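You operate a simulated robot arm through the tools that you are given. There is no shell and no other tool. Be economical: measure what you need, move in short steps, check, and stop when the job is done.

You are at the controls of a simulated two-armed robot. One attempt, no reset.

## Task
Put two of the red spools from the top of the side bench on the bottom board of the shelf with the card pocket. Then open the lower grey drawer, put the yellow brush in the inside the lower grey drawer, then shut the drawer. Then fetch the black-ended spool and stand it on the green pack. Then put the grey cone on the top of the wooden desk away on the bottom shelf of the teal cart. Then take the dark red cone from the top of the wooden desk and leave it on the top of the green table leaf. Then put the purple thread net on the top of the wooden desk away on the top of the back shelf. Keep to this order. Set down upright: red spool, black-ended spool.

Only the result counts: the job must be done as asked and must still hold three seconds after the hand-in. Knocking over, shifting, dropping, spilling or breaking anything else fails it.

## Robot
Two 6-joint arms with fingered hands on one trunk, on a base that drives. Base frame: it is fixed to the floor where the robot stands at the start and does not move with it; the origin is under the middle of the robot, x ahead of it, y to its left, z up; the surface under the hand at the start is at about z = 800. Units: mm, rad, N and s.
The left shoulder is at the start at [50, 170, 1010], the right one opposite. With the tool pointing down near the work surface each hand reaches from about 500 to 780 mm from the robot's upright axis, wherever it stands, measured 20 degrees to its own side. Places, roughly: black-ended spool (4x4x7 cm) [600, 200, 800]; bottom board of the shelf with the card pocket (15 [-200, -3740, 320]; bottom shelf of the teal cart [-5800, -1700, 100]; dark red cone (7x6x13 cm) [-1700, 1500, 800]; green pack [-1250, -1750, 750]; grey cone (7x6x13 cm) [-1600, 1400, 800]; inside the lower grey drawer [-1200, 1600, 100]; lower grey drawer [-1200, 1500, 200]; purple thread net (9x10x8 cm) [-2100, 1400, 800]; red spool (4x4x7 cm) [700, -300, 800]; top of the back shelf (106x15 cm) [-3240, -1860, 920]; top of the green table leaf [-5100, -800, 700]; yellow brush (8x4x5 cm) [600, 0, 800]. Payload 3.5 kg a hand.
Tool frame (each hand has its own): the origin (TCP) lies between the finger pads and is the grasp point; the fingertips stand 26 mm ahead of it; z points along the fingers, y is the line along which they close. Largest opening 132 mm; the body of the gripper starts 73 mm behind the TCP. The gripper is a hand of 3 fingers: y runs from the thumb to the fingers, the wrist lies at [0, 0, -234] in the tool frame, and closing takes about 1.5 s.
Orientation is that of the tool frame in the base frame, as [roll, pitch, yaw] about the fixed x, y, z axes, in that order (R = Rz(yaw) Ry(pitch) Rx(roll)). With the fingers straight down and closing along the base's y, the tool's x points along the base's -x, its y along +y and its z along -z.

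## Interface
- The arms move only by the tool nudge_tool. It takes "left_plan", "right_plan" or both (then of equal length, played together; a hand with none holds still); each is a list that holds one entry, the list of rows, each a list of 6 numbers: the shift along the base's x, y, z in units of 500 mm (1.0 is 500 mm), then the turn, a rotation vector about the base's x, y, z in units of 45 degrees (1.0 is 45 degrees). In form: [[[tx, ty, tz, rx, ry, rz], ...]]. A call has 1 to 20 rows; each row is the pose to reach, as a shift and turn from the pose commanded when the call began. "left_grip" and "right_grip" are, for a hand that has rows, the opening in per cent of the stroke, from 0 (shut) to 100 (fully open), set as the call begins (left out, the last holds). A call with a number of a shift or a turn outside -1 to 1 is refused whole. Rows are played at 5 a second. More than 50 mm and 0.15 rad between two rows, or a gripper value outside its range, and nothing of the call is played. Where a pose cannot be reached the arm comes as near as it can. A force on the tool above 40 N (or 10 N above the force at the start of the call, whichever is more), or a blocked arm, ends the call early, and 0.2 s more pass. Each finger travels about 153 mm/s and halts on what it meets, pressing with about 27 N; the grip force reading is that of the motor and also rises with nothing between the fingers. The clock runs only during rows and for 0.2 s after the last one: add rows that repeat a pose to give the fingers time. It gives the time, the measured TCP pose, the force on the tool (base axes), the opening and the grip force at its end, in the units of the frame above (readings bear some noise), with the torque about the TCP (base axes, N m) and any sound that the robot's microphone picked up.
- Cameras (640 x 400 px; columns grow to the right, rows downward): "scene" is now at [51.8, -11, 1601.2]; the picture's right is [-0.19, -0.98, 0.00], its down [-0.73, 0.14, -0.67] and it looks along [0.66, -0.13, -0.74] (base axes); focal length 251 px, centre (320, 200). "left" rides on the left gripper at [-62, 3, -92] in its tool frame; the picture's right is [-0.05, -1.00, 0.00], its down [0.83, -0.04, -0.56] and it looks along [0.55, -0.03, 0.83] (tool axes); focal length 230 px, centre (320, 200). "right" rides on the right gripper at [62, 3, -92] in its tool frame; the picture's right is [-0.05, 1.00, 0.00], its down [-0.83, -0.04, -0.56] and it looks along [-0.55, -0.03, 0.83] (tool axes); focal length 230 px, centre (320, 200). There is no depth. A picture from a camera that has moved, and an enlarged one, comes with that camera's place and axes in the base frame and with its lens. The place of the scene camera against the robot may be out by one fixed shift of up to 25 mm in any direction.
- grab_frame(camera): a new picture of that camera. The clock stands still meanwhile.
- raise_lower(by): slides the trunk up (or, below 0, down) by that many mm; the arms and the scene camera ride with it, the base frame stays. It gives what a move gives, with no picture.
- steer(legs): drives the robot by 1 to 6 legs, each [ahead, left, turn to the left] in mm, mm and rad, along the robot's own axes; the way and the turn of a leg run together, so that a leg with both is an arc; at most 1500 mm and 3.142 rad a leg. The arms and the cameras ride along, it lands a little off, and it stops where it bumps. It gives what a move gives.
- grasp_type(shape, hand): the hand has 3 fingers and takes this shape, open, in about a second: jaw (thumb against the fingers, like two jaws); tri (thumb and two fingers); tip (a fingertip pinch); poke (one finger out to press); point (the index stretched); flat (the hand flat); cup (the hand cupped); fist (a fist). The gripper value then closes the fingers along that shape, each until it touches; the sizes above hold for jaw. It gives what a move gives, with no picture.
- pan_tilt(pan, tilt): turns the head with the scene camera to pan (to the left, within 1.501 rad either way) and tilt (down, from -0.506 to 1.204), counted from straight ahead of the robot. It gives what a move gives.
- enlarge(camera, box): a new picture of the part [left, top, right, bottom] of that camera's present view, enlarged. The clock stands still meanwhile.
- sign_off(): hands the job in; it is judged then, once.

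Work in short steps. Places have to be worked out from the pictures, the camera data and where the tool is seen: move nearer, look again, correct. Check each grasp and each placing, and mend what went wrong. You have 483 turns and 230 pictures in all, those below and enlarged ones among them. Open the grippers and draw the arms clear of the work before you hand the job in, unless the task says otherwise; then end with one line.

The tools are called after "Emit:" as a command line: name --argument value ..., lists and objects as JSON in quotes. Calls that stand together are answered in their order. nudge_tool: Moves the arms, as the interface text tells. Its arguments: {"type":"object","properties":{"left_plan":{"type":"array","items":{"type":"array","items":{"type":"array","items":{"type":"number"}}}},"left_grip":{"type":"number"},"right_plan":{"type":"array","items":{"type":"array","items":{"type":"array","items":{"type":"number"}}}},"right_grip":{"type":"number"}},"required":[]} The other tools are called the same way: raise_lower (by) slides the trunk up or down; grasp_type (shape, hand) gives the hand a shape; steer (legs) drives the base; pan_tilt (pan, tilt) turns the head that bears the scene camera; grab_frame (camera) takes a picture; enlarge (camera, box) takes an enlarged picture of a part of a camera's view; sign_off () hands the job in.

At the start:

```text
time_s: 0.0
left_tool_pos: [531.5, 162.9, 1065.5]
left_tcp_rot: [-3.141, -0.001, 3.142]
left_contact_force: [-0.5, 0.6, 0.6]
left_torque: [-0.01, 0.01, 0.02]
left_width: 131.9
left_grip_force: 0.1
left_shape: jaw
right_tool_pos: [618.9, -305.4, 1021.8]
right_tcp_rot: [3.14, 0.0, -3.14]
right_contact_force: [0.0, 0.1, 0.3]
right_torque: [-0.01, -0.02, 0.0]
right_width: 131.8
right_grip_force: 0.0
right_shape: jaw
trunk travel left (down, up): [-625.0, 85.0]
robot x, y, heading: [-0.6, -1.5, -0.004]
head pan, tilt: [-0.19, 0.836]
```

scene: 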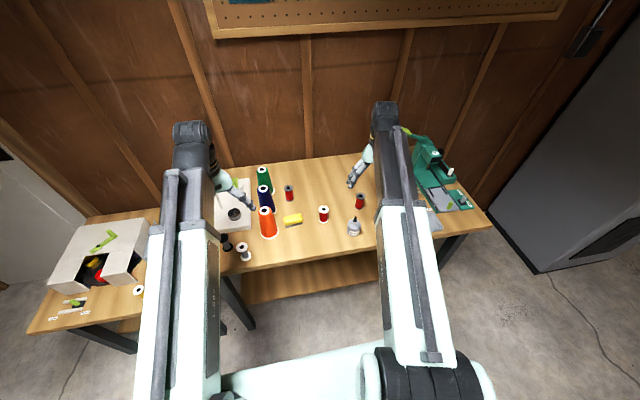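
right: 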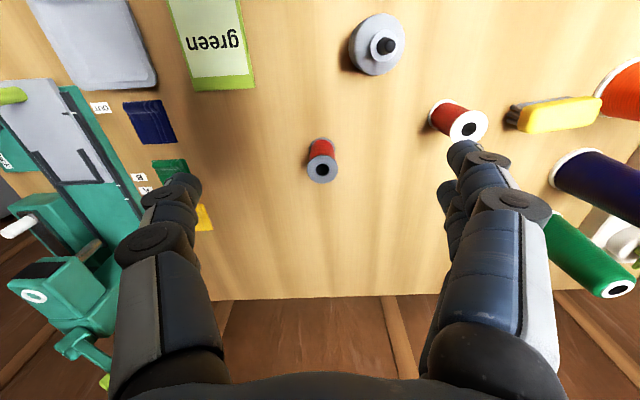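
left: 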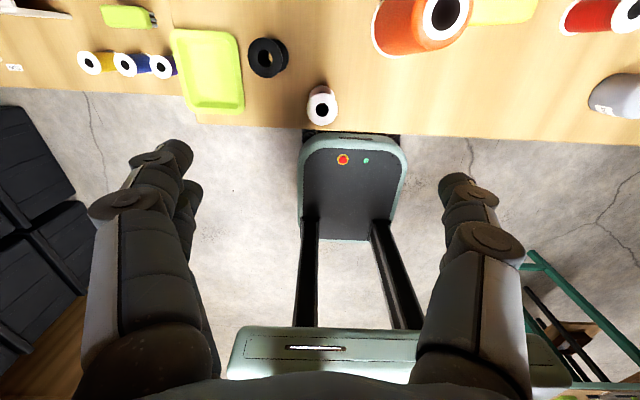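

I start by looking closer at the bench in front.

Emit:
enlarge --camera "scene" --box '[200, 150, 400, 275]'

Emit:
enlarge --camera "right" --box '[280, 0, 640, 225]'

Emit:
enlarge --camera "scene" --box '[20, 180, 260, 330]'

```text
3.20 times, centred on (300, 212) of scene
camera zoom: at [51.8, -11.0, 1601.2], right [-0.19, -0.98, 0.0], down [-0.73, 0.14, -0.67], along [0.66, -0.13, -0.74], focal length 802 px, centre (384, 160)
```

zoom: 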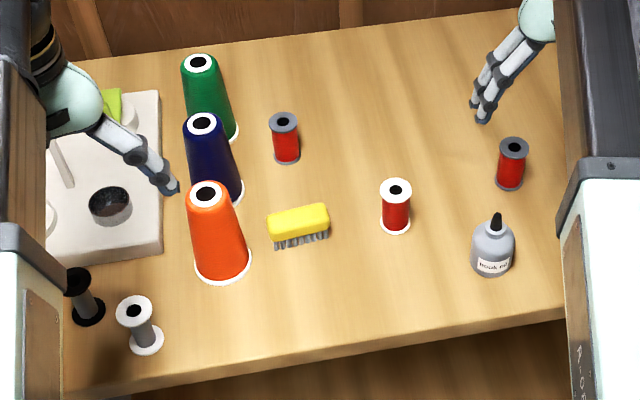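

```text
1.78 times, centred on (460, 112) of right
camera zoom: at [556.6, -302.7, 1112.8], right [0.05, 1.0, 0.0], down [0.83, -0.04, 0.56], along [0.55, -0.03, -0.83], focal length 409 px, centre (71, 356)
```

zoom: 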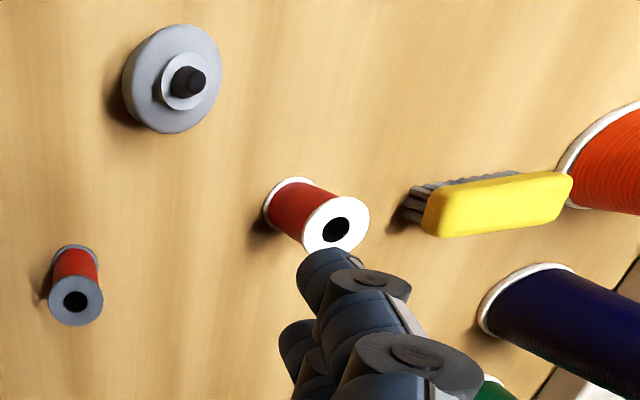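

```text
2.67 times, centred on (140, 255) of scene
camera zoom: at [51.8, -11.0, 1601.2], right [-0.19, -0.98, 0.0], down [-0.73, 0.14, -0.67], along [0.66, -0.13, -0.74], focal length 669 px, centre (800, 53)
```

zoom: 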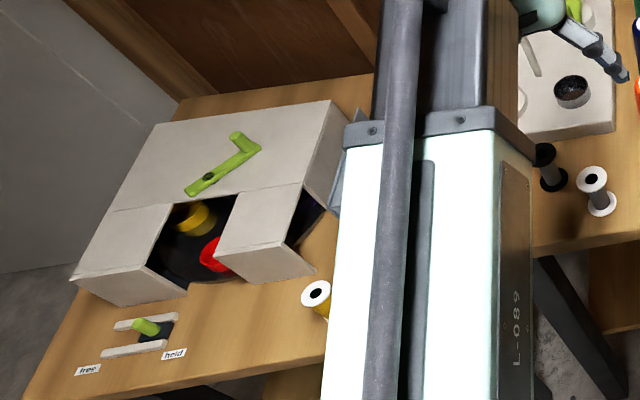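

Red grey-ended spools seen near (695,-309) and (791,-23), the black-ended one near the left. Next I look around the room to the right and left.

Emit:
pan_tilt --pan -1.5 --tilt 0.2

Emit:
grab_frame --camera "scene"

Emit:
pan_tilt --pan 1.5 --tilt 0.2

Emit:
grab_frame --camera "scene"

```text
time_s: 1.5
left_tool_pos: [531.9, 162.4, 1064.8]
left_tcp_rot: [3.141, -0.001, 3.141]
left_contact_force: [0.6, -0.2, -1.1]
left_torque: [-0.02, 0.01, -0.04]
left_width: 131.8
left_grip_force: 0.0
left_shape: jaw
right_tool_pos: [618.5, -304.2, 1019.9]
right_tcp_rot: [-3.141, 0.002, -3.141]
right_contact_force: [0.5, 0.6, 0.4]
right_torque: [-0.01, 0.01, -0.04]
right_width: 132.0
right_grip_force: 0.1
right_shape: jaw
trunk travel left (down, up): [-625.0, 85.0]
robot x, y, heading: [0.3, 0.0, -0.001]
head pan, tilt: [-1.499, 0.201]
```

```text
223 pictures are left
camera scene: at [-19.0, -89.1, 1657.7], right [-1.0, -0.07, 0.0], down [-0.01, 0.2, -0.98], along [0.07, -0.98, -0.2], focal length 251 px, centre (320, 200)
```

scene: 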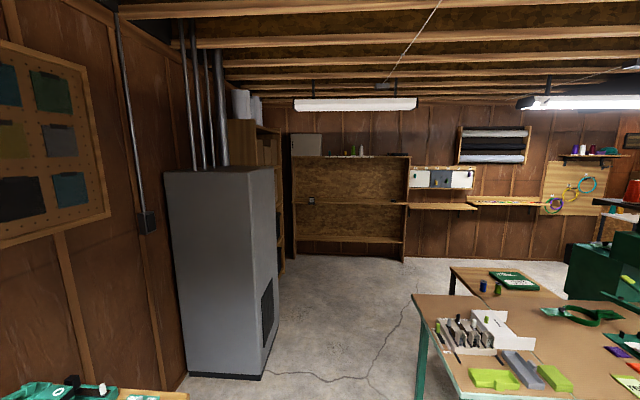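

```text
time_s: 4.1
left_tool_pos: [532.2, 162.3, 1066.0]
left_tcp_rot: [-3.141, 0.0, 3.14]
left_contact_force: [-0.1, 0.5, 0.9]
left_torque: [-0.01, -0.01, 0.03]
left_width: 131.7
left_grip_force: 0.0
left_shape: jaw
right_tool_pos: [619.9, -305.0, 1020.5]
right_tcp_rot: [-3.141, 0.001, 3.141]
right_contact_force: [0.6, 0.5, 0.0]
right_torque: [0.04, 0.01, 0.0]
right_width: 132.1
right_grip_force: 0.2
right_shape: jaw
trunk travel left (down, up): [-625.0, 85.0]
robot x, y, heading: [-0.2, 2.1, -0.002]
head pan, tilt: [1.499, 0.201]
```

```text
222 pictures are left
camera scene: at [-19.0, 96.8, 1657.8], right [1.0, -0.07, 0.0], down [-0.01, -0.2, -0.98], along [0.07, 0.98, -0.2], focal length 251 px, centre (320, 200)
```

scene: 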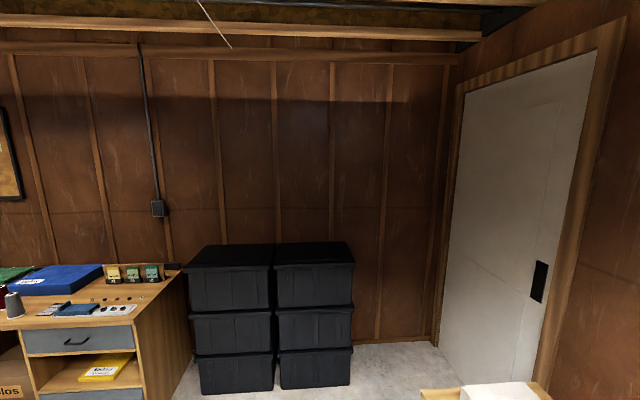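

Emit:
pan_tilt --pan -1.5 --tilt 0.2

Emit:
enlarge --camera "scene" --box '[220, 90, 476, 270]'

Emit:
enlarge --camera "scene" --box '[400, 120, 640, 400]'

```text
time_s: 6.7
left_tool_pos: [532.2, 162.4, 1065.2]
left_tcp_rot: [3.141, -0.002, 3.142]
left_contact_force: [1.0, -0.3, 0.0]
left_torque: [0.01, -0.02, -0.01]
left_width: 131.8
left_grip_force: 0.0
left_shape: jaw
right_tool_pos: [619.2, -304.8, 1021.3]
right_tcp_rot: [3.141, -0.001, -3.141]
right_contact_force: [-0.3, 0.0, 0.4]
right_torque: [0.0, -0.02, -0.02]
right_width: 131.8
right_grip_force: 0.0
right_shape: jaw
trunk travel left (down, up): [-625.0, 85.0]
robot x, y, heading: [-0.1, -0.0, -0.001]
head pan, tilt: [-1.499, 0.201]
```

```text
2.22 times, centred on (348, 180) of scene
camera zoom: at [-19.0, -89.1, 1657.8], right [-1.0, -0.07, 0.0], down [-0.01, 0.2, -0.98], along [0.07, -0.98, -0.2], focal length 557 px, centre (258, 244)
```

zoom: 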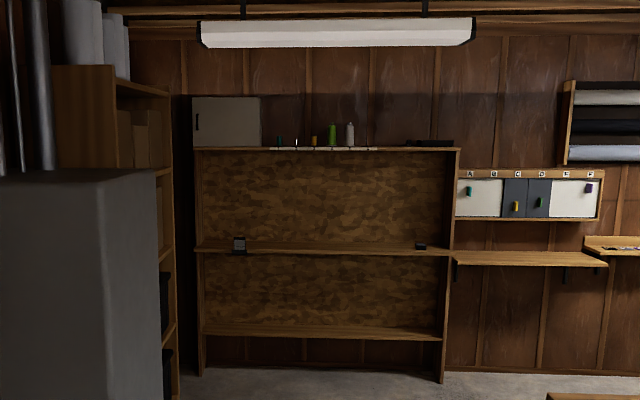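

```text
1.43 times, centred on (520, 260) of scene
camera zoom: at [-19.0, -89.1, 1657.8], right [-1.0, -0.07, 0.0], down [-0.01, 0.2, -0.98], along [0.07, -0.98, -0.2], focal length 358 px, centre (34, 114)
```

zoom: 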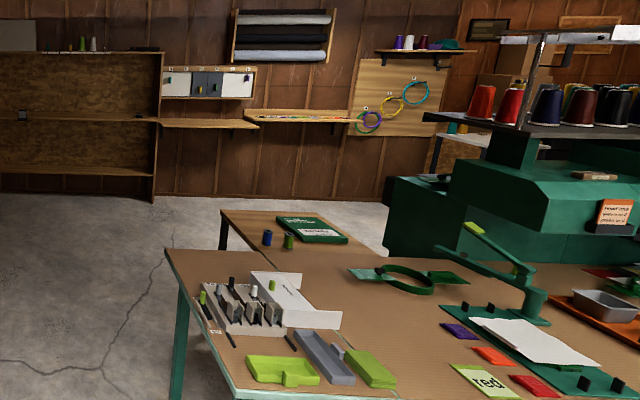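

Right-camera rays put spool 1 at about (671,-308). Move the right hand above it and half down, then check.

Emit:
nudge_tool --right_plan '[[[0.05, -0.003, 0, 0, 0, 0], [0.104, -0.006, -0.04, 0, 0, 0], [0.104, -0.006, -0.12, 0, 0, 0], [0.104, -0.006, -0.2, 0, 0, 0]]]' --right_grip 70

Emit:
grab_frame --camera "right"

```text
time_s: 7.7
left_tool_pos: [532.4, 161.6, 1065.3]
left_tcp_rot: [-3.141, 0.0, -3.141]
left_contact_force: [0.5, -0.7, 0.2]
left_torque: [-0.02, 0.01, 0.05]
left_width: 132.0
left_grip_force: 0.0
left_shape: jaw
right_tool_pos: [670.0, -307.7, 919.7]
right_tcp_rot: [-3.141, 0.002, 3.141]
right_contact_force: [-0.3, 0.0, -0.1]
right_torque: [0.01, -0.01, 0.0]
right_width: 92.6
right_grip_force: 0.1
right_shape: jaw
trunk travel left (down, up): [-625.0, 85.0]
robot x, y, heading: [0.7, -0.5, 0.0]
head pan, tilt: [-1.499, 0.201]
```

```text
219 pictures are left
camera right: at [608.6, -305.6, 1012.3], right [0.05, 1.0, 0.0], down [0.83, -0.04, 0.56], along [0.55, -0.03, -0.83], focal length 230 px, centre (320, 200)
```

right: 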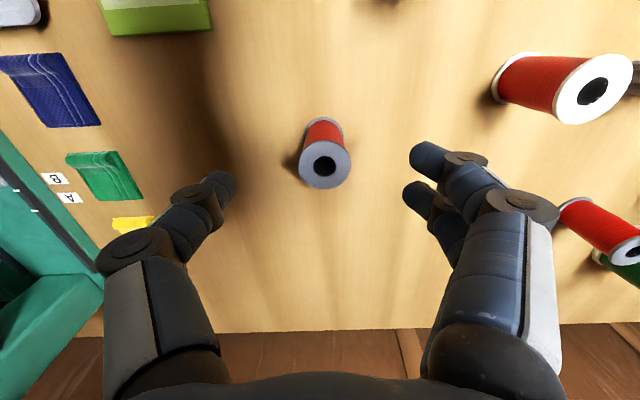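

Spool top at ~(674,-307). Descend and close, then lift.

Emit:
nudge_tool --right_plan '[[[0.009, 0.002, -0.08, 0, 0, 0], [0.009, 0.002, -0.164, 0, 0, 0]]]'

Emit:
nudge_tool --right_plan '[[[0, 0, 0, 0, 0, 0], [0, 0, 0, 0, 0, 0], [0, 0, 0, 0, 0, 0], [0, 0, 0, 0, 0, 0], [0, 0, 0, 0, 0, 0], [0, 0, 0, 0, 0, 0]]]' --right_grip 0

Emit:
nudge_tool --right_plan '[[[0, 0, 0.1, 0, 0, 0], [0, 0, 0.2, 0, 0, 0], [0, 0, 0.3, 0, 0, 0], [0, 0, 0.4, 0, 0, 0]]]'

Emit:
grab_frame --camera "right"

```text
time_s: 8.3
left_tool_pos: [532.3, 162.2, 1065.4]
left_tcp_rot: [3.141, 0.0, 3.14]
left_contact_force: [0.5, 0.0, 0.6]
left_torque: [0.02, 0.0, 0.01]
left_width: 132.0
left_grip_force: 0.1
left_shape: jaw
right_tool_pos: [676.2, -308.2, 837.3]
right_tcp_rot: [-3.141, -0.001, -3.141]
right_contact_force: [-0.2, 0.5, 0.3]
right_torque: [0.02, 0.01, -0.01]
right_width: 92.5
right_grip_force: 0.0
right_shape: jaw
trunk travel left (down, up): [-625.0, 85.0]
robot x, y, heading: [2.8, -3.3, 0.001]
head pan, tilt: [-1.499, 0.201]
```

```text
time_s: 9.7
left_tool_pos: [532.3, 162.4, 1065.2]
left_tcp_rot: [-3.142, -0.002, 3.141]
left_contact_force: [0.1, -0.2, 0.1]
left_torque: [0.01, -0.02, 0.01]
left_width: 131.9
left_grip_force: 0.1
left_shape: jaw
right_tool_pos: [676.0, -307.3, 837.4]
right_tcp_rot: [-3.14, 0.0, 3.141]
right_contact_force: [-0.1, 0.3, -0.2]
right_torque: [0.01, 0.02, 0.02]
right_width: 23.3
right_grip_force: 27.3
right_shape: jaw
trunk travel left (down, up): [-625.0, 85.0]
robot x, y, heading: [-0.0, 2.9, -0.002]
head pan, tilt: [-1.499, 0.201]
```

```text
time_s: 10.7
left_tool_pos: [533.0, 162.7, 1064.6]
left_tcp_rot: [3.142, -0.001, 3.141]
left_contact_force: [-0.5, -0.6, 0.6]
left_torque: [-0.05, 0.02, -0.03]
left_width: 131.9
left_grip_force: 0.1
left_shape: jaw
right_tool_pos: [676.4, -307.3, 1040.0]
right_tcp_rot: [3.141, -0.001, 3.141]
right_contact_force: [0.7, 0.0, -0.3]
right_torque: [-0.02, 0.0, -0.02]
right_width: 23.6
right_grip_force: 26.7
right_shape: jaw
trunk travel left (down, up): [-625.0, 85.0]
robot x, y, heading: [-4.2, -0.9, -0.006]
head pan, tilt: [-1.499, 0.201]
```

```text
218 pictures are left
camera right: at [613.5, -303.9, 1131.2], right [0.05, 1.0, 0.0], down [0.83, -0.04, 0.56], along [0.55, -0.03, -0.83], focal length 230 px, centre (320, 200)
```

right: 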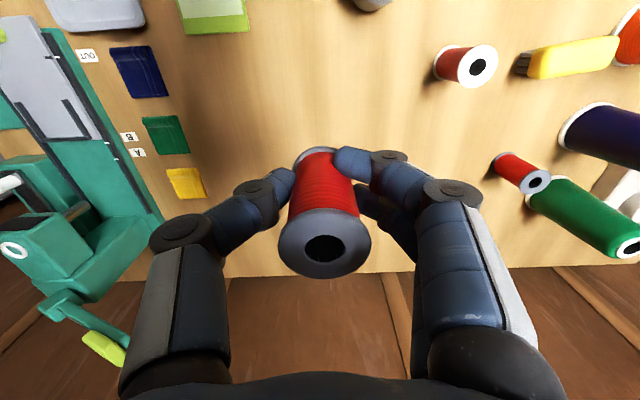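

Spool 1 is held. Spool 2 lies at ~(771,-31), slightly out of the left hand's reach, so drive ahead 90 mm.

Emit:
steer --legs '[[90, 0, 0]]'

Emit:
grab_frame --camera "right"

```text
time_s: 11.8
left_tool_pos: [625.4, 161.1, 1063.3]
left_tcp_rot: [-3.141, -0.002, -3.141]
left_contact_force: [0.9, 0.1, -0.6]
left_torque: [-0.03, 0.0, 0.0]
left_width: 132.0
left_grip_force: 0.0
left_shape: jaw
right_tool_pos: [769.0, -306.7, 1038.4]
right_tcp_rot: [-3.141, -0.003, 3.141]
right_contact_force: [0.8, -0.6, -1.7]
right_torque: [-0.02, 0.0, -0.07]
right_width: 23.1
right_grip_force: 26.8
right_shape: jaw
trunk travel left (down, up): [-625.0, 85.0]
robot x, y, heading: [89.0, 0.4, -0.003]
head pan, tilt: [-1.499, 0.201]
```

```text
217 pictures are left
camera right: at [706.6, -304.6, 1129.7], right [0.05, 1.0, 0.0], down [0.83, -0.04, 0.55], along [0.55, -0.03, -0.83], focal length 230 px, centre (320, 200)
```

right: 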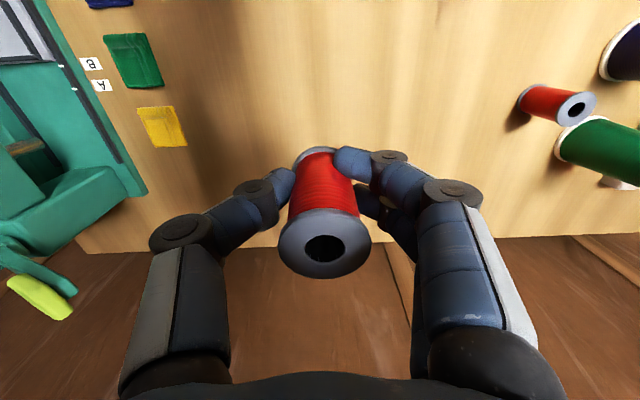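

Spool 2 confirmed at ~(772,-32). Move the left hand over it while turning it -90° about z (to fit beside the cones), in two calls.

Emit:
nudge_tool --left_plan '[[[0.05, -0.06, 0, 0, 0, -0.17], [0.1, -0.13, 0, 0, 0, -0.34], [0.15, -0.19, 0, 0, 0, -0.51], [0.2, -0.25, 0, 0, 0, -0.68], [0.25, -0.32, 0, 0, 0, -0.85], [0.294, -0.386, 0, 0, 0, -1]]]' --left_grip 65

Emit:
nudge_tool --left_plan '[[[0, 0, 0, 0, 0, -0.17], [0, 0, 0, 0, 0, -0.34], [0, 0, 0, 0, 0, -0.51], [0, 0, 0, 0, 0, -0.68], [0, 0, 0, 0, 0, -0.85], [0, 0, 0, 0, 0, -1]]]'

Emit:
grab_frame --camera "left"

```text
time_s: 13.2
left_tool_pos: [770.7, -31.7, 1064.4]
left_tcp_rot: [3.141, 0.002, 2.353]
left_contact_force: [-0.1, 0.3, 0.2]
left_torque: [0.03, 0.04, 0.03]
left_width: 86.1
left_grip_force: 0.0
left_shape: jaw
right_tool_pos: [767.9, -306.1, 1039.3]
right_tcp_rot: [-3.14, 0.0, 3.141]
right_contact_force: [0.1, 0.4, 0.1]
right_torque: [-0.01, 0.01, -0.04]
right_width: 23.1
right_grip_force: 27.3
right_shape: jaw
trunk travel left (down, up): [-625.0, 85.0]
robot x, y, heading: [91.4, -0.1, -0.001]
head pan, tilt: [-1.499, 0.201]
```

```text
time_s: 14.6
left_tool_pos: [770.2, -29.9, 1064.8]
left_tcp_rot: [3.141, 0.001, 1.567]
left_contact_force: [0.3, -0.6, -0.7]
left_torque: [0.03, 0.0, -0.03]
left_width: 86.2
left_grip_force: 0.1
left_shape: jaw
right_tool_pos: [768.5, -307.5, 1038.6]
right_tcp_rot: [3.141, 0.001, -3.142]
right_contact_force: [0.2, -0.2, 0.1]
right_torque: [0.01, 0.01, 0.02]
right_width: 23.1
right_grip_force: 27.0
right_shape: jaw
trunk travel left (down, up): [-625.0, 85.0]
robot x, y, heading: [92.3, -0.0, 0.002]
head pan, tilt: [-1.499, 0.201]
```

```text
216 pictures are left
camera left: at [773.5, -91.5, 1157.9], right [-1.0, -0.05, 0.0], down [-0.04, 0.83, 0.56], along [-0.03, 0.55, -0.83], focal length 230 px, centre (320, 200)
```

left: 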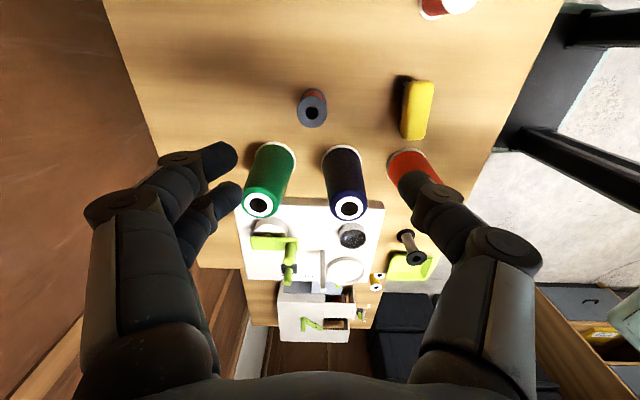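

Spool top sits at ~(777,-30). Descend in stages and grip.

Emit:
nudge_tool --left_plan '[[[0.012, 0, -0.08, 0, 0, 0], [0.012, 0, -0.16, 0, 0, 0], [0.012, 0, -0.24, 0, 0, 0], [0.012, 0, -0.3, 0, 0, 0]]]'

Emit:
grab_frame --camera "left"

```text
time_s: 15.6
left_tool_pos: [777.1, -30.8, 914.6]
left_tcp_rot: [3.141, 0.0, 1.572]
left_contact_force: [0.4, -0.4, 0.3]
left_torque: [0.02, 0.01, 0.05]
left_width: 86.4
left_grip_force: 0.0
left_shape: jaw
right_tool_pos: [768.2, -306.4, 1038.9]
right_tcp_rot: [3.141, 0.001, 3.14]
right_contact_force: [0.1, -0.9, -0.8]
right_torque: [0.02, -0.01, -0.04]
right_width: 23.0
right_grip_force: 27.1
right_shape: jaw
trunk travel left (down, up): [-625.0, 85.0]
robot x, y, heading: [91.5, -0.5, -0.0]
head pan, tilt: [-1.499, 0.201]
```

```text
215 pictures are left
camera left: at [780.0, -90.6, 1007.9], right [-1.0, -0.05, 0.0], down [-0.04, 0.83, 0.55], along [-0.03, 0.55, -0.83], focal length 230 px, centre (320, 200)
```

left: 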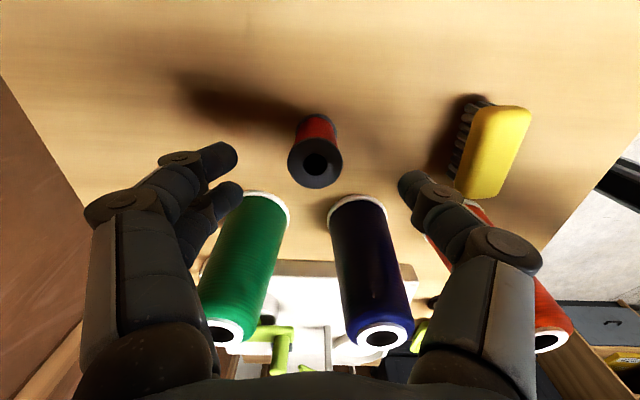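

Alignment is good; descend and grip.

Emit:
nudge_tool --left_plan '[[[0.005, 0.003, -0.08, 0, 0, 0], [0.005, 0.003, -0.153, 0, 0, 0]]]'

Emit:
nudge_tool --left_plan '[[[0, 0, 0, 0, 0, 0], [0, 0, 0, 0, 0, 0], [0, 0, 0, 0, 0, 0], [0, 0, 0, 0, 0, 0], [0, 0, 0, 0, 0, 0], [0, 0, 0, 0, 0, 0]]]' --left_grip 0

Emit:
nudge_tool --left_plan '[[[0, 0, 0.1, 0, 0, 0], [0, 0, 0.2, 0, 0, 0], [0, 0, 0.3, 0, 0, 0], [0, 0, 0.4, 0, 0, 0], [0, 0, 0.45, 0, 0, 0]]]'

Emit:
grab_frame --camera "left"

```text
time_s: 16.2
left_tool_pos: [780.2, -30.0, 839.4]
left_tcp_rot: [3.141, -0.001, 1.571]
left_contact_force: [0.1, -0.3, 0.2]
left_torque: [-0.06, 0.01, 0.02]
left_width: 86.2
left_grip_force: 0.0
left_shape: jaw
right_tool_pos: [766.5, -308.3, 1039.4]
right_tcp_rot: [-3.141, 0.0, 3.142]
right_contact_force: [0.2, 0.3, -1.4]
right_torque: [-0.01, 0.02, 0.0]
right_width: 23.1
right_grip_force: 26.9
right_shape: jaw
trunk travel left (down, up): [-625.0, 85.0]
robot x, y, heading: [91.4, -1.0, -0.001]
head pan, tilt: [-1.499, 0.201]
```

```text
time_s: 17.6
left_tool_pos: [777.8, -29.9, 838.6]
left_tcp_rot: [-3.14, 0.0, 1.571]
left_contact_force: [-0.1, 0.3, -0.9]
left_torque: [0.01, -0.05, -0.01]
left_width: 22.8
left_grip_force: 26.5
left_shape: jaw
right_tool_pos: [767.0, -306.6, 1038.4]
right_tcp_rot: [-3.141, -0.001, -3.141]
right_contact_force: [0.7, 0.9, -0.8]
right_torque: [0.02, 0.01, -0.04]
right_width: 23.3
right_grip_force: 27.2
right_shape: jaw
trunk travel left (down, up): [-625.0, 85.0]
robot x, y, heading: [90.0, -0.3, -0.0]
head pan, tilt: [-1.499, 0.201]
```

```text
time_s: 18.8
left_tool_pos: [780.0, -30.6, 1063.6]
left_tcp_rot: [-3.14, 0.0, 1.571]
left_contact_force: [-0.2, -1.0, 0.2]
left_torque: [0.02, 0.01, -0.03]
left_width: 22.9
left_grip_force: 27.2
left_shape: jaw
right_tool_pos: [766.9, -306.9, 1039.0]
right_tcp_rot: [-3.141, 0.0, -3.14]
right_contact_force: [0.4, -0.6, 0.2]
right_torque: [-0.02, 0.0, 0.06]
right_width: 23.2
right_grip_force: 27.1
right_shape: jaw
trunk travel left (down, up): [-625.0, 85.0]
robot x, y, heading: [93.7, 2.7, 0.001]
head pan, tilt: [-1.499, 0.201]
```

```text
214 pictures are left
camera left: at [783.1, -90.3, 1157.4], right [-1.0, -0.05, 0.0], down [-0.04, 0.83, 0.56], along [-0.03, 0.55, -0.83], focal length 230 px, centre (320, 200)
```

left: 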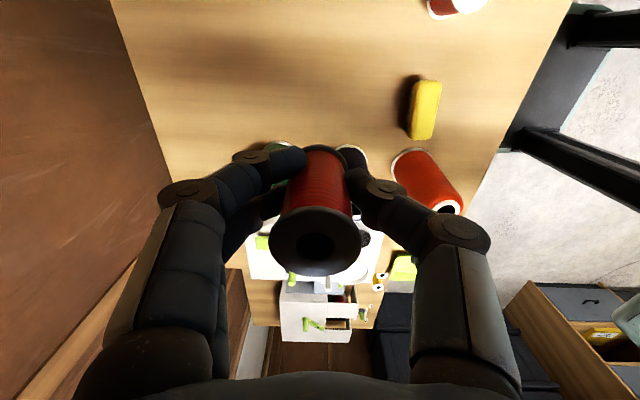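

Both spools held. Draw both hands in and turn the left back.

Emit:
nudge_tool --left_plan '[[[-0.06, 0.05, 0, 0, 0, 0.17], [-0.12, 0.1, 0, 0, 0, 0.34], [-0.18, 0.16, 0, 0, 0, 0.51], [-0.24, 0.22, 0, 0, 0, 0.68], [-0.3, 0.28, 0, 0, 0, 0.85], [-0.36, 0.32, 0, 0, 0, 1]]]' --right_plan '[[[-0.06, 0.02, 0, 0, 0, 0], [-0.12, 0.04, 0, 0, 0, 0], [-0.18, 0.06, 0, 0, 0, 0], [-0.22, 0.08, 0, 0, 0, 0], [-0.26, 0.1, 0, 0, 0, 0], [-0.3, 0.1, 0, 0, 0, 0]]]'

Emit:
nudge_tool --left_plan '[[[0, 0, 0, 0, 0, 0.17], [0, 0, 0, 0, 0, 0.34], [0, 0, 0, 0, 0, 0.51], [0, 0, 0, 0, 0, 0.68], [0, 0, 0, 0, 0, 0.85], [0, 0, 0, 0, 0, 1]]]'

Emit:
steer --legs '[[-350, 0, 0], [0, 0, -1.571]]'

Emit:
pan_tilt --pan 0 --tilt 0.4

Emit:
grab_frame --camera "scene"

```text
time_s: 20.2
left_tool_pos: [598.5, 130.6, 1063.1]
left_tcp_rot: [3.141, -0.001, 2.358]
left_contact_force: [0.3, 0.0, 0.1]
left_torque: [-0.01, 0.01, 0.0]
left_width: 22.6
left_grip_force: 27.1
left_shape: jaw
right_tool_pos: [616.7, -256.9, 1039.9]
right_tcp_rot: [-3.141, -0.001, 3.14]
right_contact_force: [0.3, 0.0, -0.4]
right_torque: [-0.01, 0.01, 0.0]
right_width: 23.2
right_grip_force: 27.0
right_shape: jaw
trunk travel left (down, up): [-625.0, 85.0]
robot x, y, heading: [89.1, 0.5, 0.001]
head pan, tilt: [-1.499, 0.201]
```

```text
time_s: 21.6
left_tool_pos: [598.7, 131.8, 1062.9]
left_tcp_rot: [3.141, 0.001, -3.14]
left_contact_force: [-0.3, 0.4, -0.1]
left_torque: [-0.04, 0.05, -0.03]
left_width: 22.8
left_grip_force: 27.4
left_shape: jaw
right_tool_pos: [618.9, -257.4, 1037.9]
right_tcp_rot: [3.141, 0.0, 3.14]
right_contact_force: [-0.6, -0.4, 0.0]
right_torque: [-0.03, -0.03, 0.03]
right_width: 22.9
right_grip_force: 26.9
right_shape: jaw
trunk travel left (down, up): [-625.0, 85.0]
robot x, y, heading: [92.4, -3.1, -0.003]
head pan, tilt: [-1.499, 0.201]
```

```text
time_s: 27.7
left_tool_pos: [-126.7, -507.3, 1063.8]
left_tcp_rot: [3.139, 0.001, 1.576]
left_contact_force: [0.0, -0.4, 0.3]
left_torque: [0.0, -0.02, 0.01]
left_width: 22.3
left_grip_force: 26.7
left_shape: jaw
right_tool_pos: [-515.4, -526.7, 1038.3]
right_tcp_rot: [-3.141, 0.0, 1.575]
right_contact_force: [0.5, -0.5, -1.1]
right_torque: [0.0, 0.0, 0.0]
right_width: 23.1
right_grip_force: 27.1
right_shape: jaw
trunk travel left (down, up): [-625.0, 85.0]
robot x, y, heading: [-256.0, 2.3, -1.568]
head pan, tilt: [-1.499, 0.201]
```

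```text
time_s: 29.3
left_tool_pos: [-126.7, -506.9, 1064.5]
left_tcp_rot: [-3.141, 0.0, 1.576]
left_contact_force: [0.1, -0.1, 0.3]
left_torque: [0.03, 0.01, -0.01]
left_width: 22.7
left_grip_force: 27.0
left_shape: jaw
right_tool_pos: [-514.5, -527.1, 1039.2]
right_tcp_rot: [3.14, 0.0, 1.576]
right_contact_force: [0.5, 0.3, -0.3]
right_torque: [0.0, -0.01, -0.04]
right_width: 22.7
right_grip_force: 27.0
right_shape: jaw
trunk travel left (down, up): [-625.0, 85.0]
robot x, y, heading: [-260.3, 0.1, -1.563]
head pan, tilt: [0.0, 0.4]
```

```text
213 pictures are left
camera scene: at [-246.2, -48.8, 1639.2], right [-1.0, 0.0, 0.0], down [0.0, 0.39, -0.92], along [0.0, -0.92, -0.39], focal length 251 px, centre (320, 200)
```

scene: 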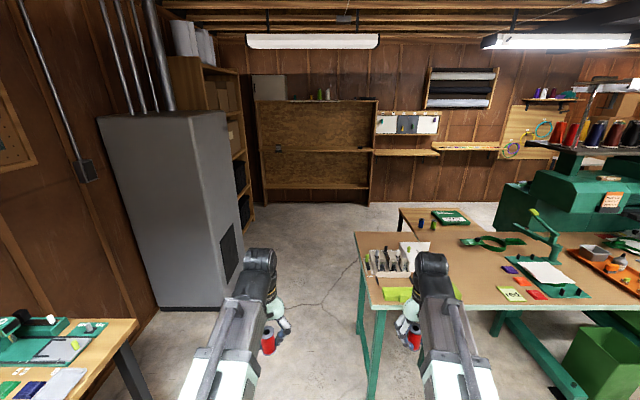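

Corridor between the grey cabinet (x≥520) and the table (x≤-490): shift to x≈20 and drive to y≈-2650.

Emit:
steer --legs '[[0, 270, 0], [1400, 0, 0], [1250, 0, 0], [0, -220, 0]]'

Emit:
grab_frame --camera "scene"

```text
time_s: 45.0
left_tool_pos: [-66.2, -3155.0, 1063.6]
left_tcp_rot: [3.139, 0.001, 1.575]
left_contact_force: [0.3, -0.4, -0.1]
left_torque: [-0.02, -0.01, 0.03]
left_width: 22.7
left_grip_force: 27.2
left_shape: jaw
right_tool_pos: [-453.2, -3175.1, 1038.8]
right_tcp_rot: [3.14, -0.001, 1.576]
right_contact_force: [-0.9, 0.5, -0.2]
right_torque: [-0.01, 0.02, 0.0]
right_width: 22.9
right_grip_force: 26.8
right_shape: jaw
trunk travel left (down, up): [-625.0, 85.0]
robot x, y, heading: [-199.4, -2648.9, -1.564]
head pan, tilt: [0.0, 0.4]
```

```text
212 pictures are left
camera scene: at [-186.3, -2697.3, 1639.2], right [-1.0, -0.01, 0.0], down [0.0, 0.39, -0.92], along [0.01, -0.92, -0.39], focal length 251 px, centre (320, 200)
```

scene: 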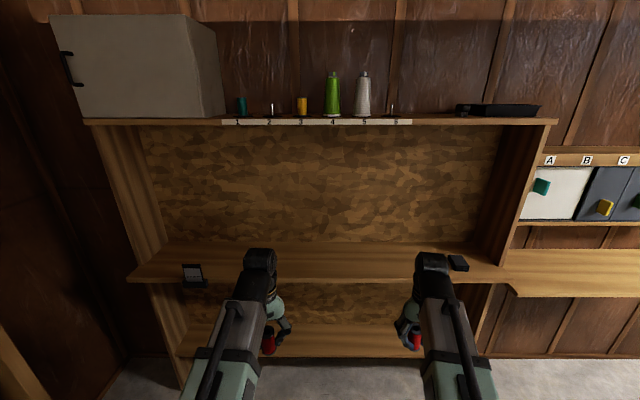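

The bottom board is empty, at about y -3622…-3840. Lower the trunk 600 mm, then look again.

Emit:
raise_lower --by -600

Emit:
pan_tilt --pan 0 --tilt 0.5

Emit:
grab_frame --camera "scene"

Emit:
grab_frame --camera "right"

```text
refused: -600 is not a number from -400 to 400
```

```text
time_s: 45.6
left_tool_pos: [-66.0, -3155.8, 1064.0]
left_tcp_rot: [3.141, 0.001, 1.578]
left_contact_force: [0.3, -0.5, 0.5]
left_torque: [-0.04, 0.0, 0.0]
left_width: 22.6
left_grip_force: 27.2
left_shape: jaw
right_tool_pos: [-452.1, -3176.1, 1039.4]
right_tcp_rot: [-3.141, 0.0, 1.575]
right_contact_force: [0.4, -0.2, 0.5]
right_torque: [0.01, -0.03, 0.0]
right_width: 22.7
right_grip_force: 27.0
right_shape: jaw
trunk travel left (down, up): [-625.0, 85.0]
robot x, y, heading: [-196.6, -2651.7, -1.569]
head pan, tilt: [0.0, 0.499]
```

```text
211 pictures are left
camera scene: at [-184.6, -2695.7, 1630.1], right [-1.0, -0.01, 0.0], down [0.0, 0.48, -0.88], along [0.01, -0.88, -0.48], focal length 251 px, centre (320, 200)
```

scene: 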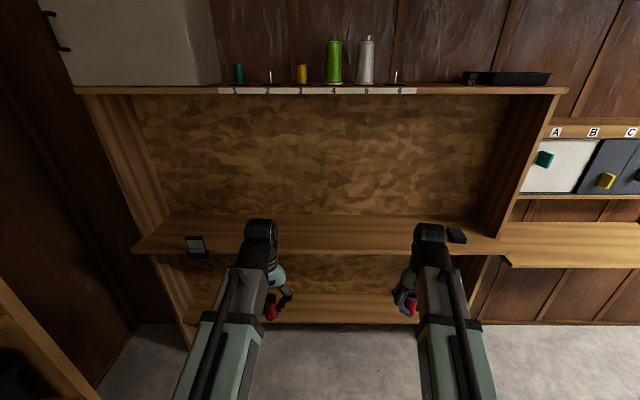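

```text
210 pictures are left
camera right: at [-450.5, -3115.4, 1130.7], right [1.0, -0.05, 0.0], down [-0.04, -0.83, 0.56], along [-0.03, -0.55, -0.83], focal length 230 px, centre (320, 200)
```

right: 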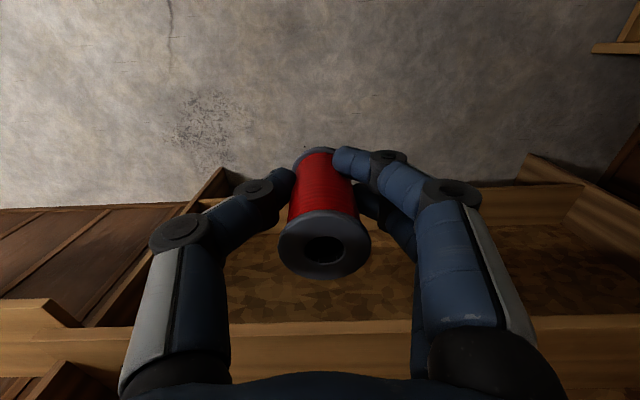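

Trunk moves are limited to 400; do two steps.

Emit:
raise_lower --by -300

Emit:
raise_lower --by -300

Emit:
grab_frame --camera "scene"

Emit:
grab_frame --camera "right"

```text
time_s: 48.6
left_tool_pos: [-65.0, -3155.5, 763.7]
left_tcp_rot: [3.141, 0.002, 1.574]
left_contact_force: [0.6, 0.4, -0.2]
left_torque: [0.01, 0.04, -0.01]
left_width: 22.4
left_grip_force: 27.0
left_shape: jaw
right_tool_pos: [-452.4, -3176.6, 738.8]
right_tcp_rot: [-3.14, 0.002, 1.577]
right_contact_force: [-0.3, 0.5, -0.2]
right_torque: [0.0, 0.01, -0.01]
right_width: 22.8
right_grip_force: 26.9
right_shape: jaw
trunk travel left (down, up): [-325.0, 385.0]
robot x, y, heading: [-197.8, -2650.3, -1.565]
head pan, tilt: [0.0, 0.499]
```

```text
time_s: 51.6
left_tool_pos: [-65.8, -3155.6, 462.6]
left_tcp_rot: [3.141, 0.002, 1.576]
left_contact_force: [0.3, -0.1, 0.1]
left_torque: [-0.01, -0.02, -0.01]
left_width: 22.6
left_grip_force: 27.0
left_shape: jaw
right_tool_pos: [-452.9, -3176.3, 439.2]
right_tcp_rot: [-3.14, 0.0, 1.577]
right_contact_force: [-0.3, 0.2, 0.6]
right_torque: [-0.01, 0.01, 0.0]
right_width: 22.8
right_grip_force: 27.1
right_shape: jaw
trunk travel left (down, up): [-25.0, 685.0]
robot x, y, heading: [-199.1, -2646.3, -1.568]
head pan, tilt: [0.0, 0.499]
```

```text
209 pictures are left
camera scene: at [-184.6, -2695.6, 1030.1], right [-1.0, -0.01, 0.0], down [0.0, 0.48, -0.88], along [0.01, -0.88, -0.48], focal length 251 px, centre (320, 200)
```

scene: 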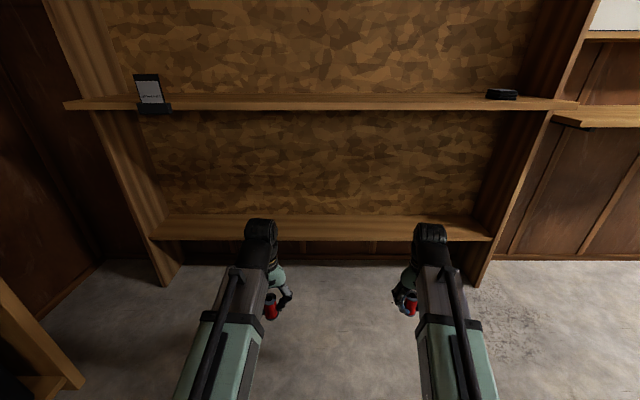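

```text
208 pictures are left
camera right: at [-450.6, -3115.4, 530.8], right [1.0, -0.05, 0.0], down [-0.04, -0.83, 0.56], along [-0.03, -0.55, -0.83], focal length 230 px, centre (320, 200)
```

right: 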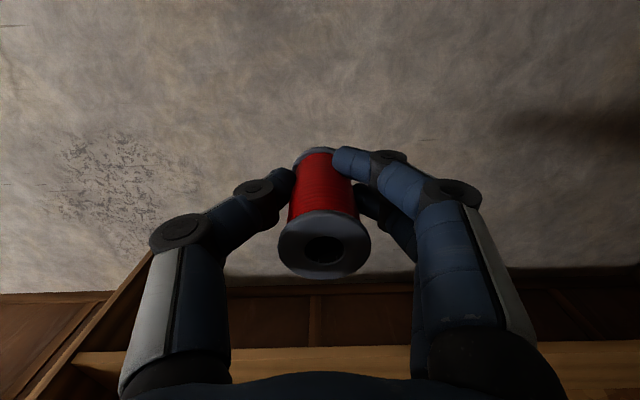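

Board front edge ≈ -3620, back ≈ -3830, middle board underside ≈ 880. Drive ahead 450 with the hands between the boards.

Emit:
steer --legs '[[450, 0, 0]]'

Emit:
grab_frame --camera "right"

Emit:
grab_frame --camera "scene"

```text
time_s: 54.3
left_tool_pos: [-68.7, -3606.7, 463.2]
left_tcp_rot: [-3.14, 0.0, 1.57]
left_contact_force: [0.2, -0.5, 0.7]
left_torque: [0.0, -0.01, 0.05]
left_width: 22.7
left_grip_force: 26.9
left_shape: jaw
right_tool_pos: [-456.1, -3624.2, 439.3]
right_tcp_rot: [3.14, 0.0, 1.57]
right_contact_force: [-0.3, 0.6, 0.1]
right_torque: [-0.02, 0.01, 0.01]
right_width: 22.8
right_grip_force: 27.2
right_shape: jaw
trunk travel left (down, up): [-25.0, 685.0]
robot x, y, heading: [-196.8, -3096.0, -1.572]
head pan, tilt: [0.0, 0.499]
```

```text
207 pictures are left
camera right: at [-453.3, -3563.3, 530.7], right [1.0, -0.05, 0.0], down [-0.04, -0.83, 0.56], along [-0.03, -0.55, -0.83], focal length 230 px, centre (320, 200)
```

right: 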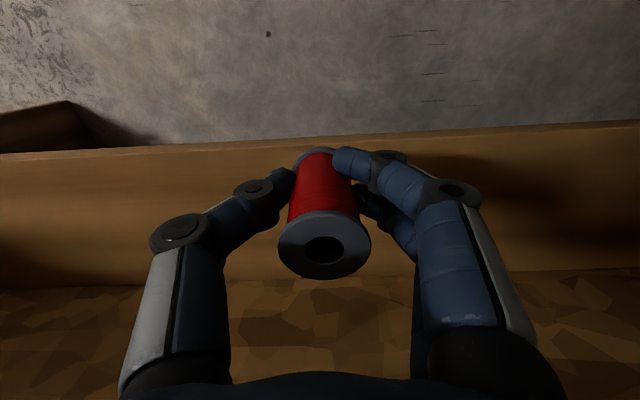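

```text
206 pictures are left
camera scene: at [-184.2, -3145.5, 1030.1], right [-1.0, 0.0, 0.0], down [0.0, 0.48, -0.88], along [0.0, -0.88, -0.48], focal length 251 px, centre (320, 200)
```

scene: 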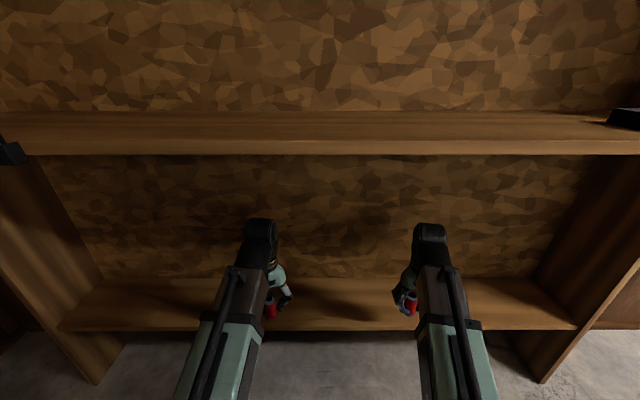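

Board spans y≈-3637…-3841. Extend to y≈-3735 and lower until just above the board.

Emit:
nudge_tool --left_plan '[[[0, -0.09, 0, 0, 0, 0], [0, -0.18, 0, 0, 0, 0], [0, -0.256, 0, 0, 0, 0], [0, -0.256, -0.08, 0, 0, 0], [0, -0.256, -0.15, 0, 0, 0], [0, -0.256, -0.188, 0, 0, 0]]]' --right_plan '[[[0, -0.08, 0, 0, 0, 0], [0, -0.15, 0, 0, 0, 0], [0, -0.222, 0, 0, 0, 0], [0, -0.222, -0.05, 0, 0, 0], [0, -0.222, -0.1, 0, 0, 0], [0, -0.222, -0.14, 0, 0, 0]]]'

Emit:
grab_frame --camera "right"

Emit:
grab_frame --camera "left"

```text
time_s: 55.7
left_tool_pos: [-67.8, -3734.0, 369.4]
left_tcp_rot: [-3.141, -0.001, 1.57]
left_contact_force: [0.1, -0.8, -0.3]
left_torque: [-0.03, 0.0, 0.01]
left_width: 22.5
left_grip_force: 26.9
left_shape: jaw
right_tool_pos: [-455.2, -3734.4, 369.4]
right_tcp_rot: [3.142, 0.0, 1.569]
right_contact_force: [0.0, 0.4, -1.5]
right_torque: [-0.03, 0.03, -0.02]
right_width: 22.7
right_grip_force: 27.2
right_shape: jaw
trunk travel left (down, up): [-25.0, 685.0]
robot x, y, heading: [-201.2, -3099.8, -1.575]
head pan, tilt: [0.0, 0.499]
```

```text
205 pictures are left
camera right: at [-453.6, -3674.3, 461.0], right [1.0, -0.05, 0.0], down [-0.04, -0.83, 0.56], along [-0.03, -0.55, -0.83], focal length 230 px, centre (320, 200)
```

right: 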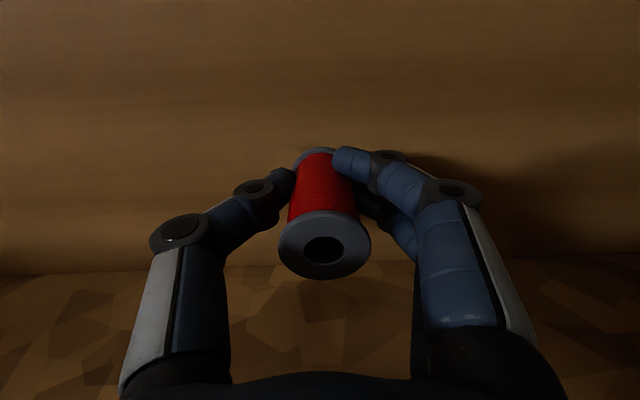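

```text
204 pictures are left
camera left: at [-65.1, -3794.0, 462.1], right [-1.0, -0.05, 0.0], down [-0.04, 0.83, 0.55], along [-0.03, 0.55, -0.83], focal length 230 px, centre (320, 200)
```

left: 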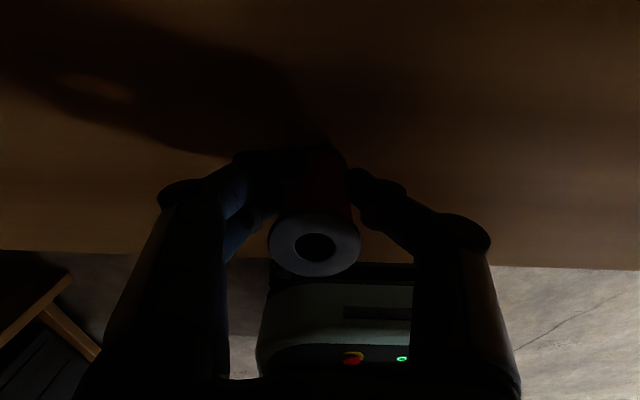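

Lower in small steps until contact force shows.

Emit:
nudge_tool --left_plan '[[[0, 0, -0.008, 0, 0, 0], [0, 0, -0.016, 0, 0, 0]]]' --right_plan '[[[0, 0, -0.008, 0, 0, 0], [0, 0, -0.016, 0, 0, 0]]]'

Emit:
nudge_tool --left_plan '[[[0, 0, -0.003, 0, 0, 0], [0, 0, -0.006, 0, 0, 0]]]' --right_plan '[[[0, 0, -0.003, 0, 0, 0], [0, 0, -0.006, 0, 0, 0]]]'

```text
time_s: 56.3
left_tool_pos: [-68.3, -3734.3, 360.6]
left_tcp_rot: [-3.141, 0.0, 1.57]
left_contact_force: [0.6, 0.0, -1.0]
left_torque: [-0.01, 0.01, 0.0]
left_width: 22.7
left_grip_force: 27.0
left_shape: jaw
right_tool_pos: [-455.9, -3735.0, 361.5]
right_tcp_rot: [3.141, 0.001, 1.57]
right_contact_force: [-0.1, 0.2, -0.9]
right_torque: [0.01, -0.03, -0.03]
right_width: 22.7
right_grip_force: 27.1
right_shape: jaw
trunk travel left (down, up): [-25.0, 685.0]
robot x, y, heading: [-196.0, -3097.4, -1.577]
head pan, tilt: [0.0, 0.499]
```

```text
time_s: 56.9
left_tool_pos: [-67.8, -3734.1, 359.8]
left_tcp_rot: [-3.141, 0.001, 1.569]
left_contact_force: [-0.2, -1.1, 7.3]
left_torque: [0.02, -0.06, -0.03]
left_width: 22.9
left_grip_force: 26.7
left_shape: jaw
right_tool_pos: [-456.2, -3734.2, 359.3]
right_tcp_rot: [-3.141, 0.002, 1.568]
right_contact_force: [-1.0, 0.7, 6.1]
right_torque: [-0.01, -0.05, 0.04]
right_width: 23.2
right_grip_force: 27.4
right_shape: jaw
trunk travel left (down, up): [-25.0, 685.0]
robot x, y, heading: [-198.3, -3096.7, -1.575]
head pan, tilt: [0.0, 0.499]
```

Both touched the board. Release and rise.

Emit:
nudge_tool --left_plan '[[[0, 0, 0, 0, 0, 0], [0, 0, 0, 0, 0, 0], [0, 0, 0, 0, 0, 0], [0, 0, 0, 0, 0, 0]]]' --left_grip 60 --right_plan '[[[0, 0, 0, 0, 0, 0], [0, 0, 0, 0, 0, 0], [0, 0, 0, 0, 0, 0], [0, 0, 0, 0, 0, 0]]]' --right_grip 60

Emit:
nudge_tool --left_plan '[[[0, 0, 0.06, 0, 0, 0], [0, 0, 0.12, 0, 0, 0], [0, 0, 0.19, 0, 0, 0], [0, 0.1, 0.19, 0, 0, 0], [0, 0.2, 0.19, 0, 0, 0], [0, 0.25, 0.19, 0, 0, 0]]]' --right_plan '[[[0, 0, 0.06, 0, 0, 0], [0, 0, 0.12, 0, 0, 0], [0, 0, 0.19, 0, 0, 0], [0, 0.1, 0.19, 0, 0, 0], [0, 0.2, 0.19, 0, 0, 0], [0, 0.22, 0.19, 0, 0, 0]]]'

Emit:
steer --legs '[[-450, 0, 0]]'

Emit:
grab_frame --camera "scene"

```text
time_s: 57.9
left_tool_pos: [-67.4, -3733.4, 359.1]
left_tcp_rot: [3.141, 0.0, 1.569]
left_contact_force: [-0.2, -0.4, 0.4]
left_torque: [-0.02, -0.01, -0.02]
left_width: 78.8
left_grip_force: 0.1
left_shape: jaw
right_tool_pos: [-454.7, -3733.7, 359.1]
right_tcp_rot: [3.141, 0.001, 1.57]
right_contact_force: [0.0, 0.2, 0.9]
right_torque: [-0.04, -0.03, -0.01]
right_width: 78.8
right_grip_force: 0.1
right_shape: jaw
trunk travel left (down, up): [-25.0, 685.0]
robot x, y, heading: [-197.8, -3099.7, -1.574]
head pan, tilt: [0.0, 0.499]
```

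```text
time_s: 59.3
left_tool_pos: [-69.5, -3608.4, 453.6]
left_tcp_rot: [3.142, -0.001, 1.57]
left_contact_force: [0.6, -0.2, -0.2]
left_torque: [0.01, -0.01, 0.0]
left_width: 78.9
left_grip_force: 0.1
left_shape: jaw
right_tool_pos: [-456.2, -3625.0, 453.2]
right_tcp_rot: [3.141, 0.0, 1.568]
right_contact_force: [-0.7, -1.0, -0.2]
right_torque: [0.0, -0.03, 0.01]
right_width: 78.9
right_grip_force: 0.0
right_shape: jaw
trunk travel left (down, up): [-25.0, 685.0]
robot x, y, heading: [-196.6, -3101.0, -1.567]
head pan, tilt: [0.0, 0.499]
```

```text
time_s: 62.1
left_tool_pos: [-67.8, -3157.9, 453.0]
left_tcp_rot: [-3.14, 0.0, 1.568]
left_contact_force: [-0.1, 0.0, 0.7]
left_torque: [0.01, -0.01, -0.01]
left_width: 78.9
left_grip_force: 0.1
left_shape: jaw
right_tool_pos: [-455.8, -3174.5, 453.8]
right_tcp_rot: [-3.141, 0.0, 1.567]
right_contact_force: [-0.2, 0.6, 0.2]
right_torque: [-0.04, 0.02, 0.02]
right_width: 78.6
right_grip_force: 0.1
right_shape: jaw
trunk travel left (down, up): [-25.0, 685.0]
robot x, y, heading: [-195.8, -2648.4, -1.576]
head pan, tilt: [0.0, 0.499]
```

```text
203 pictures are left
camera scene: at [-183.1, -2695.4, 1030.1], right [-1.0, 0.0, 0.0], down [0.0, 0.48, -0.88], along [0.0, -0.88, -0.48], focal length 251 px, centre (320, 200)
```

scene: 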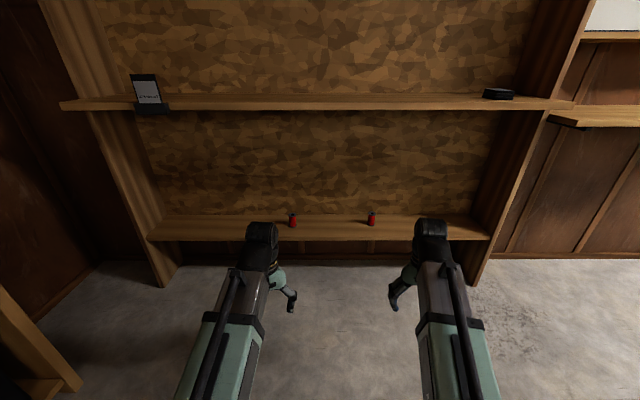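

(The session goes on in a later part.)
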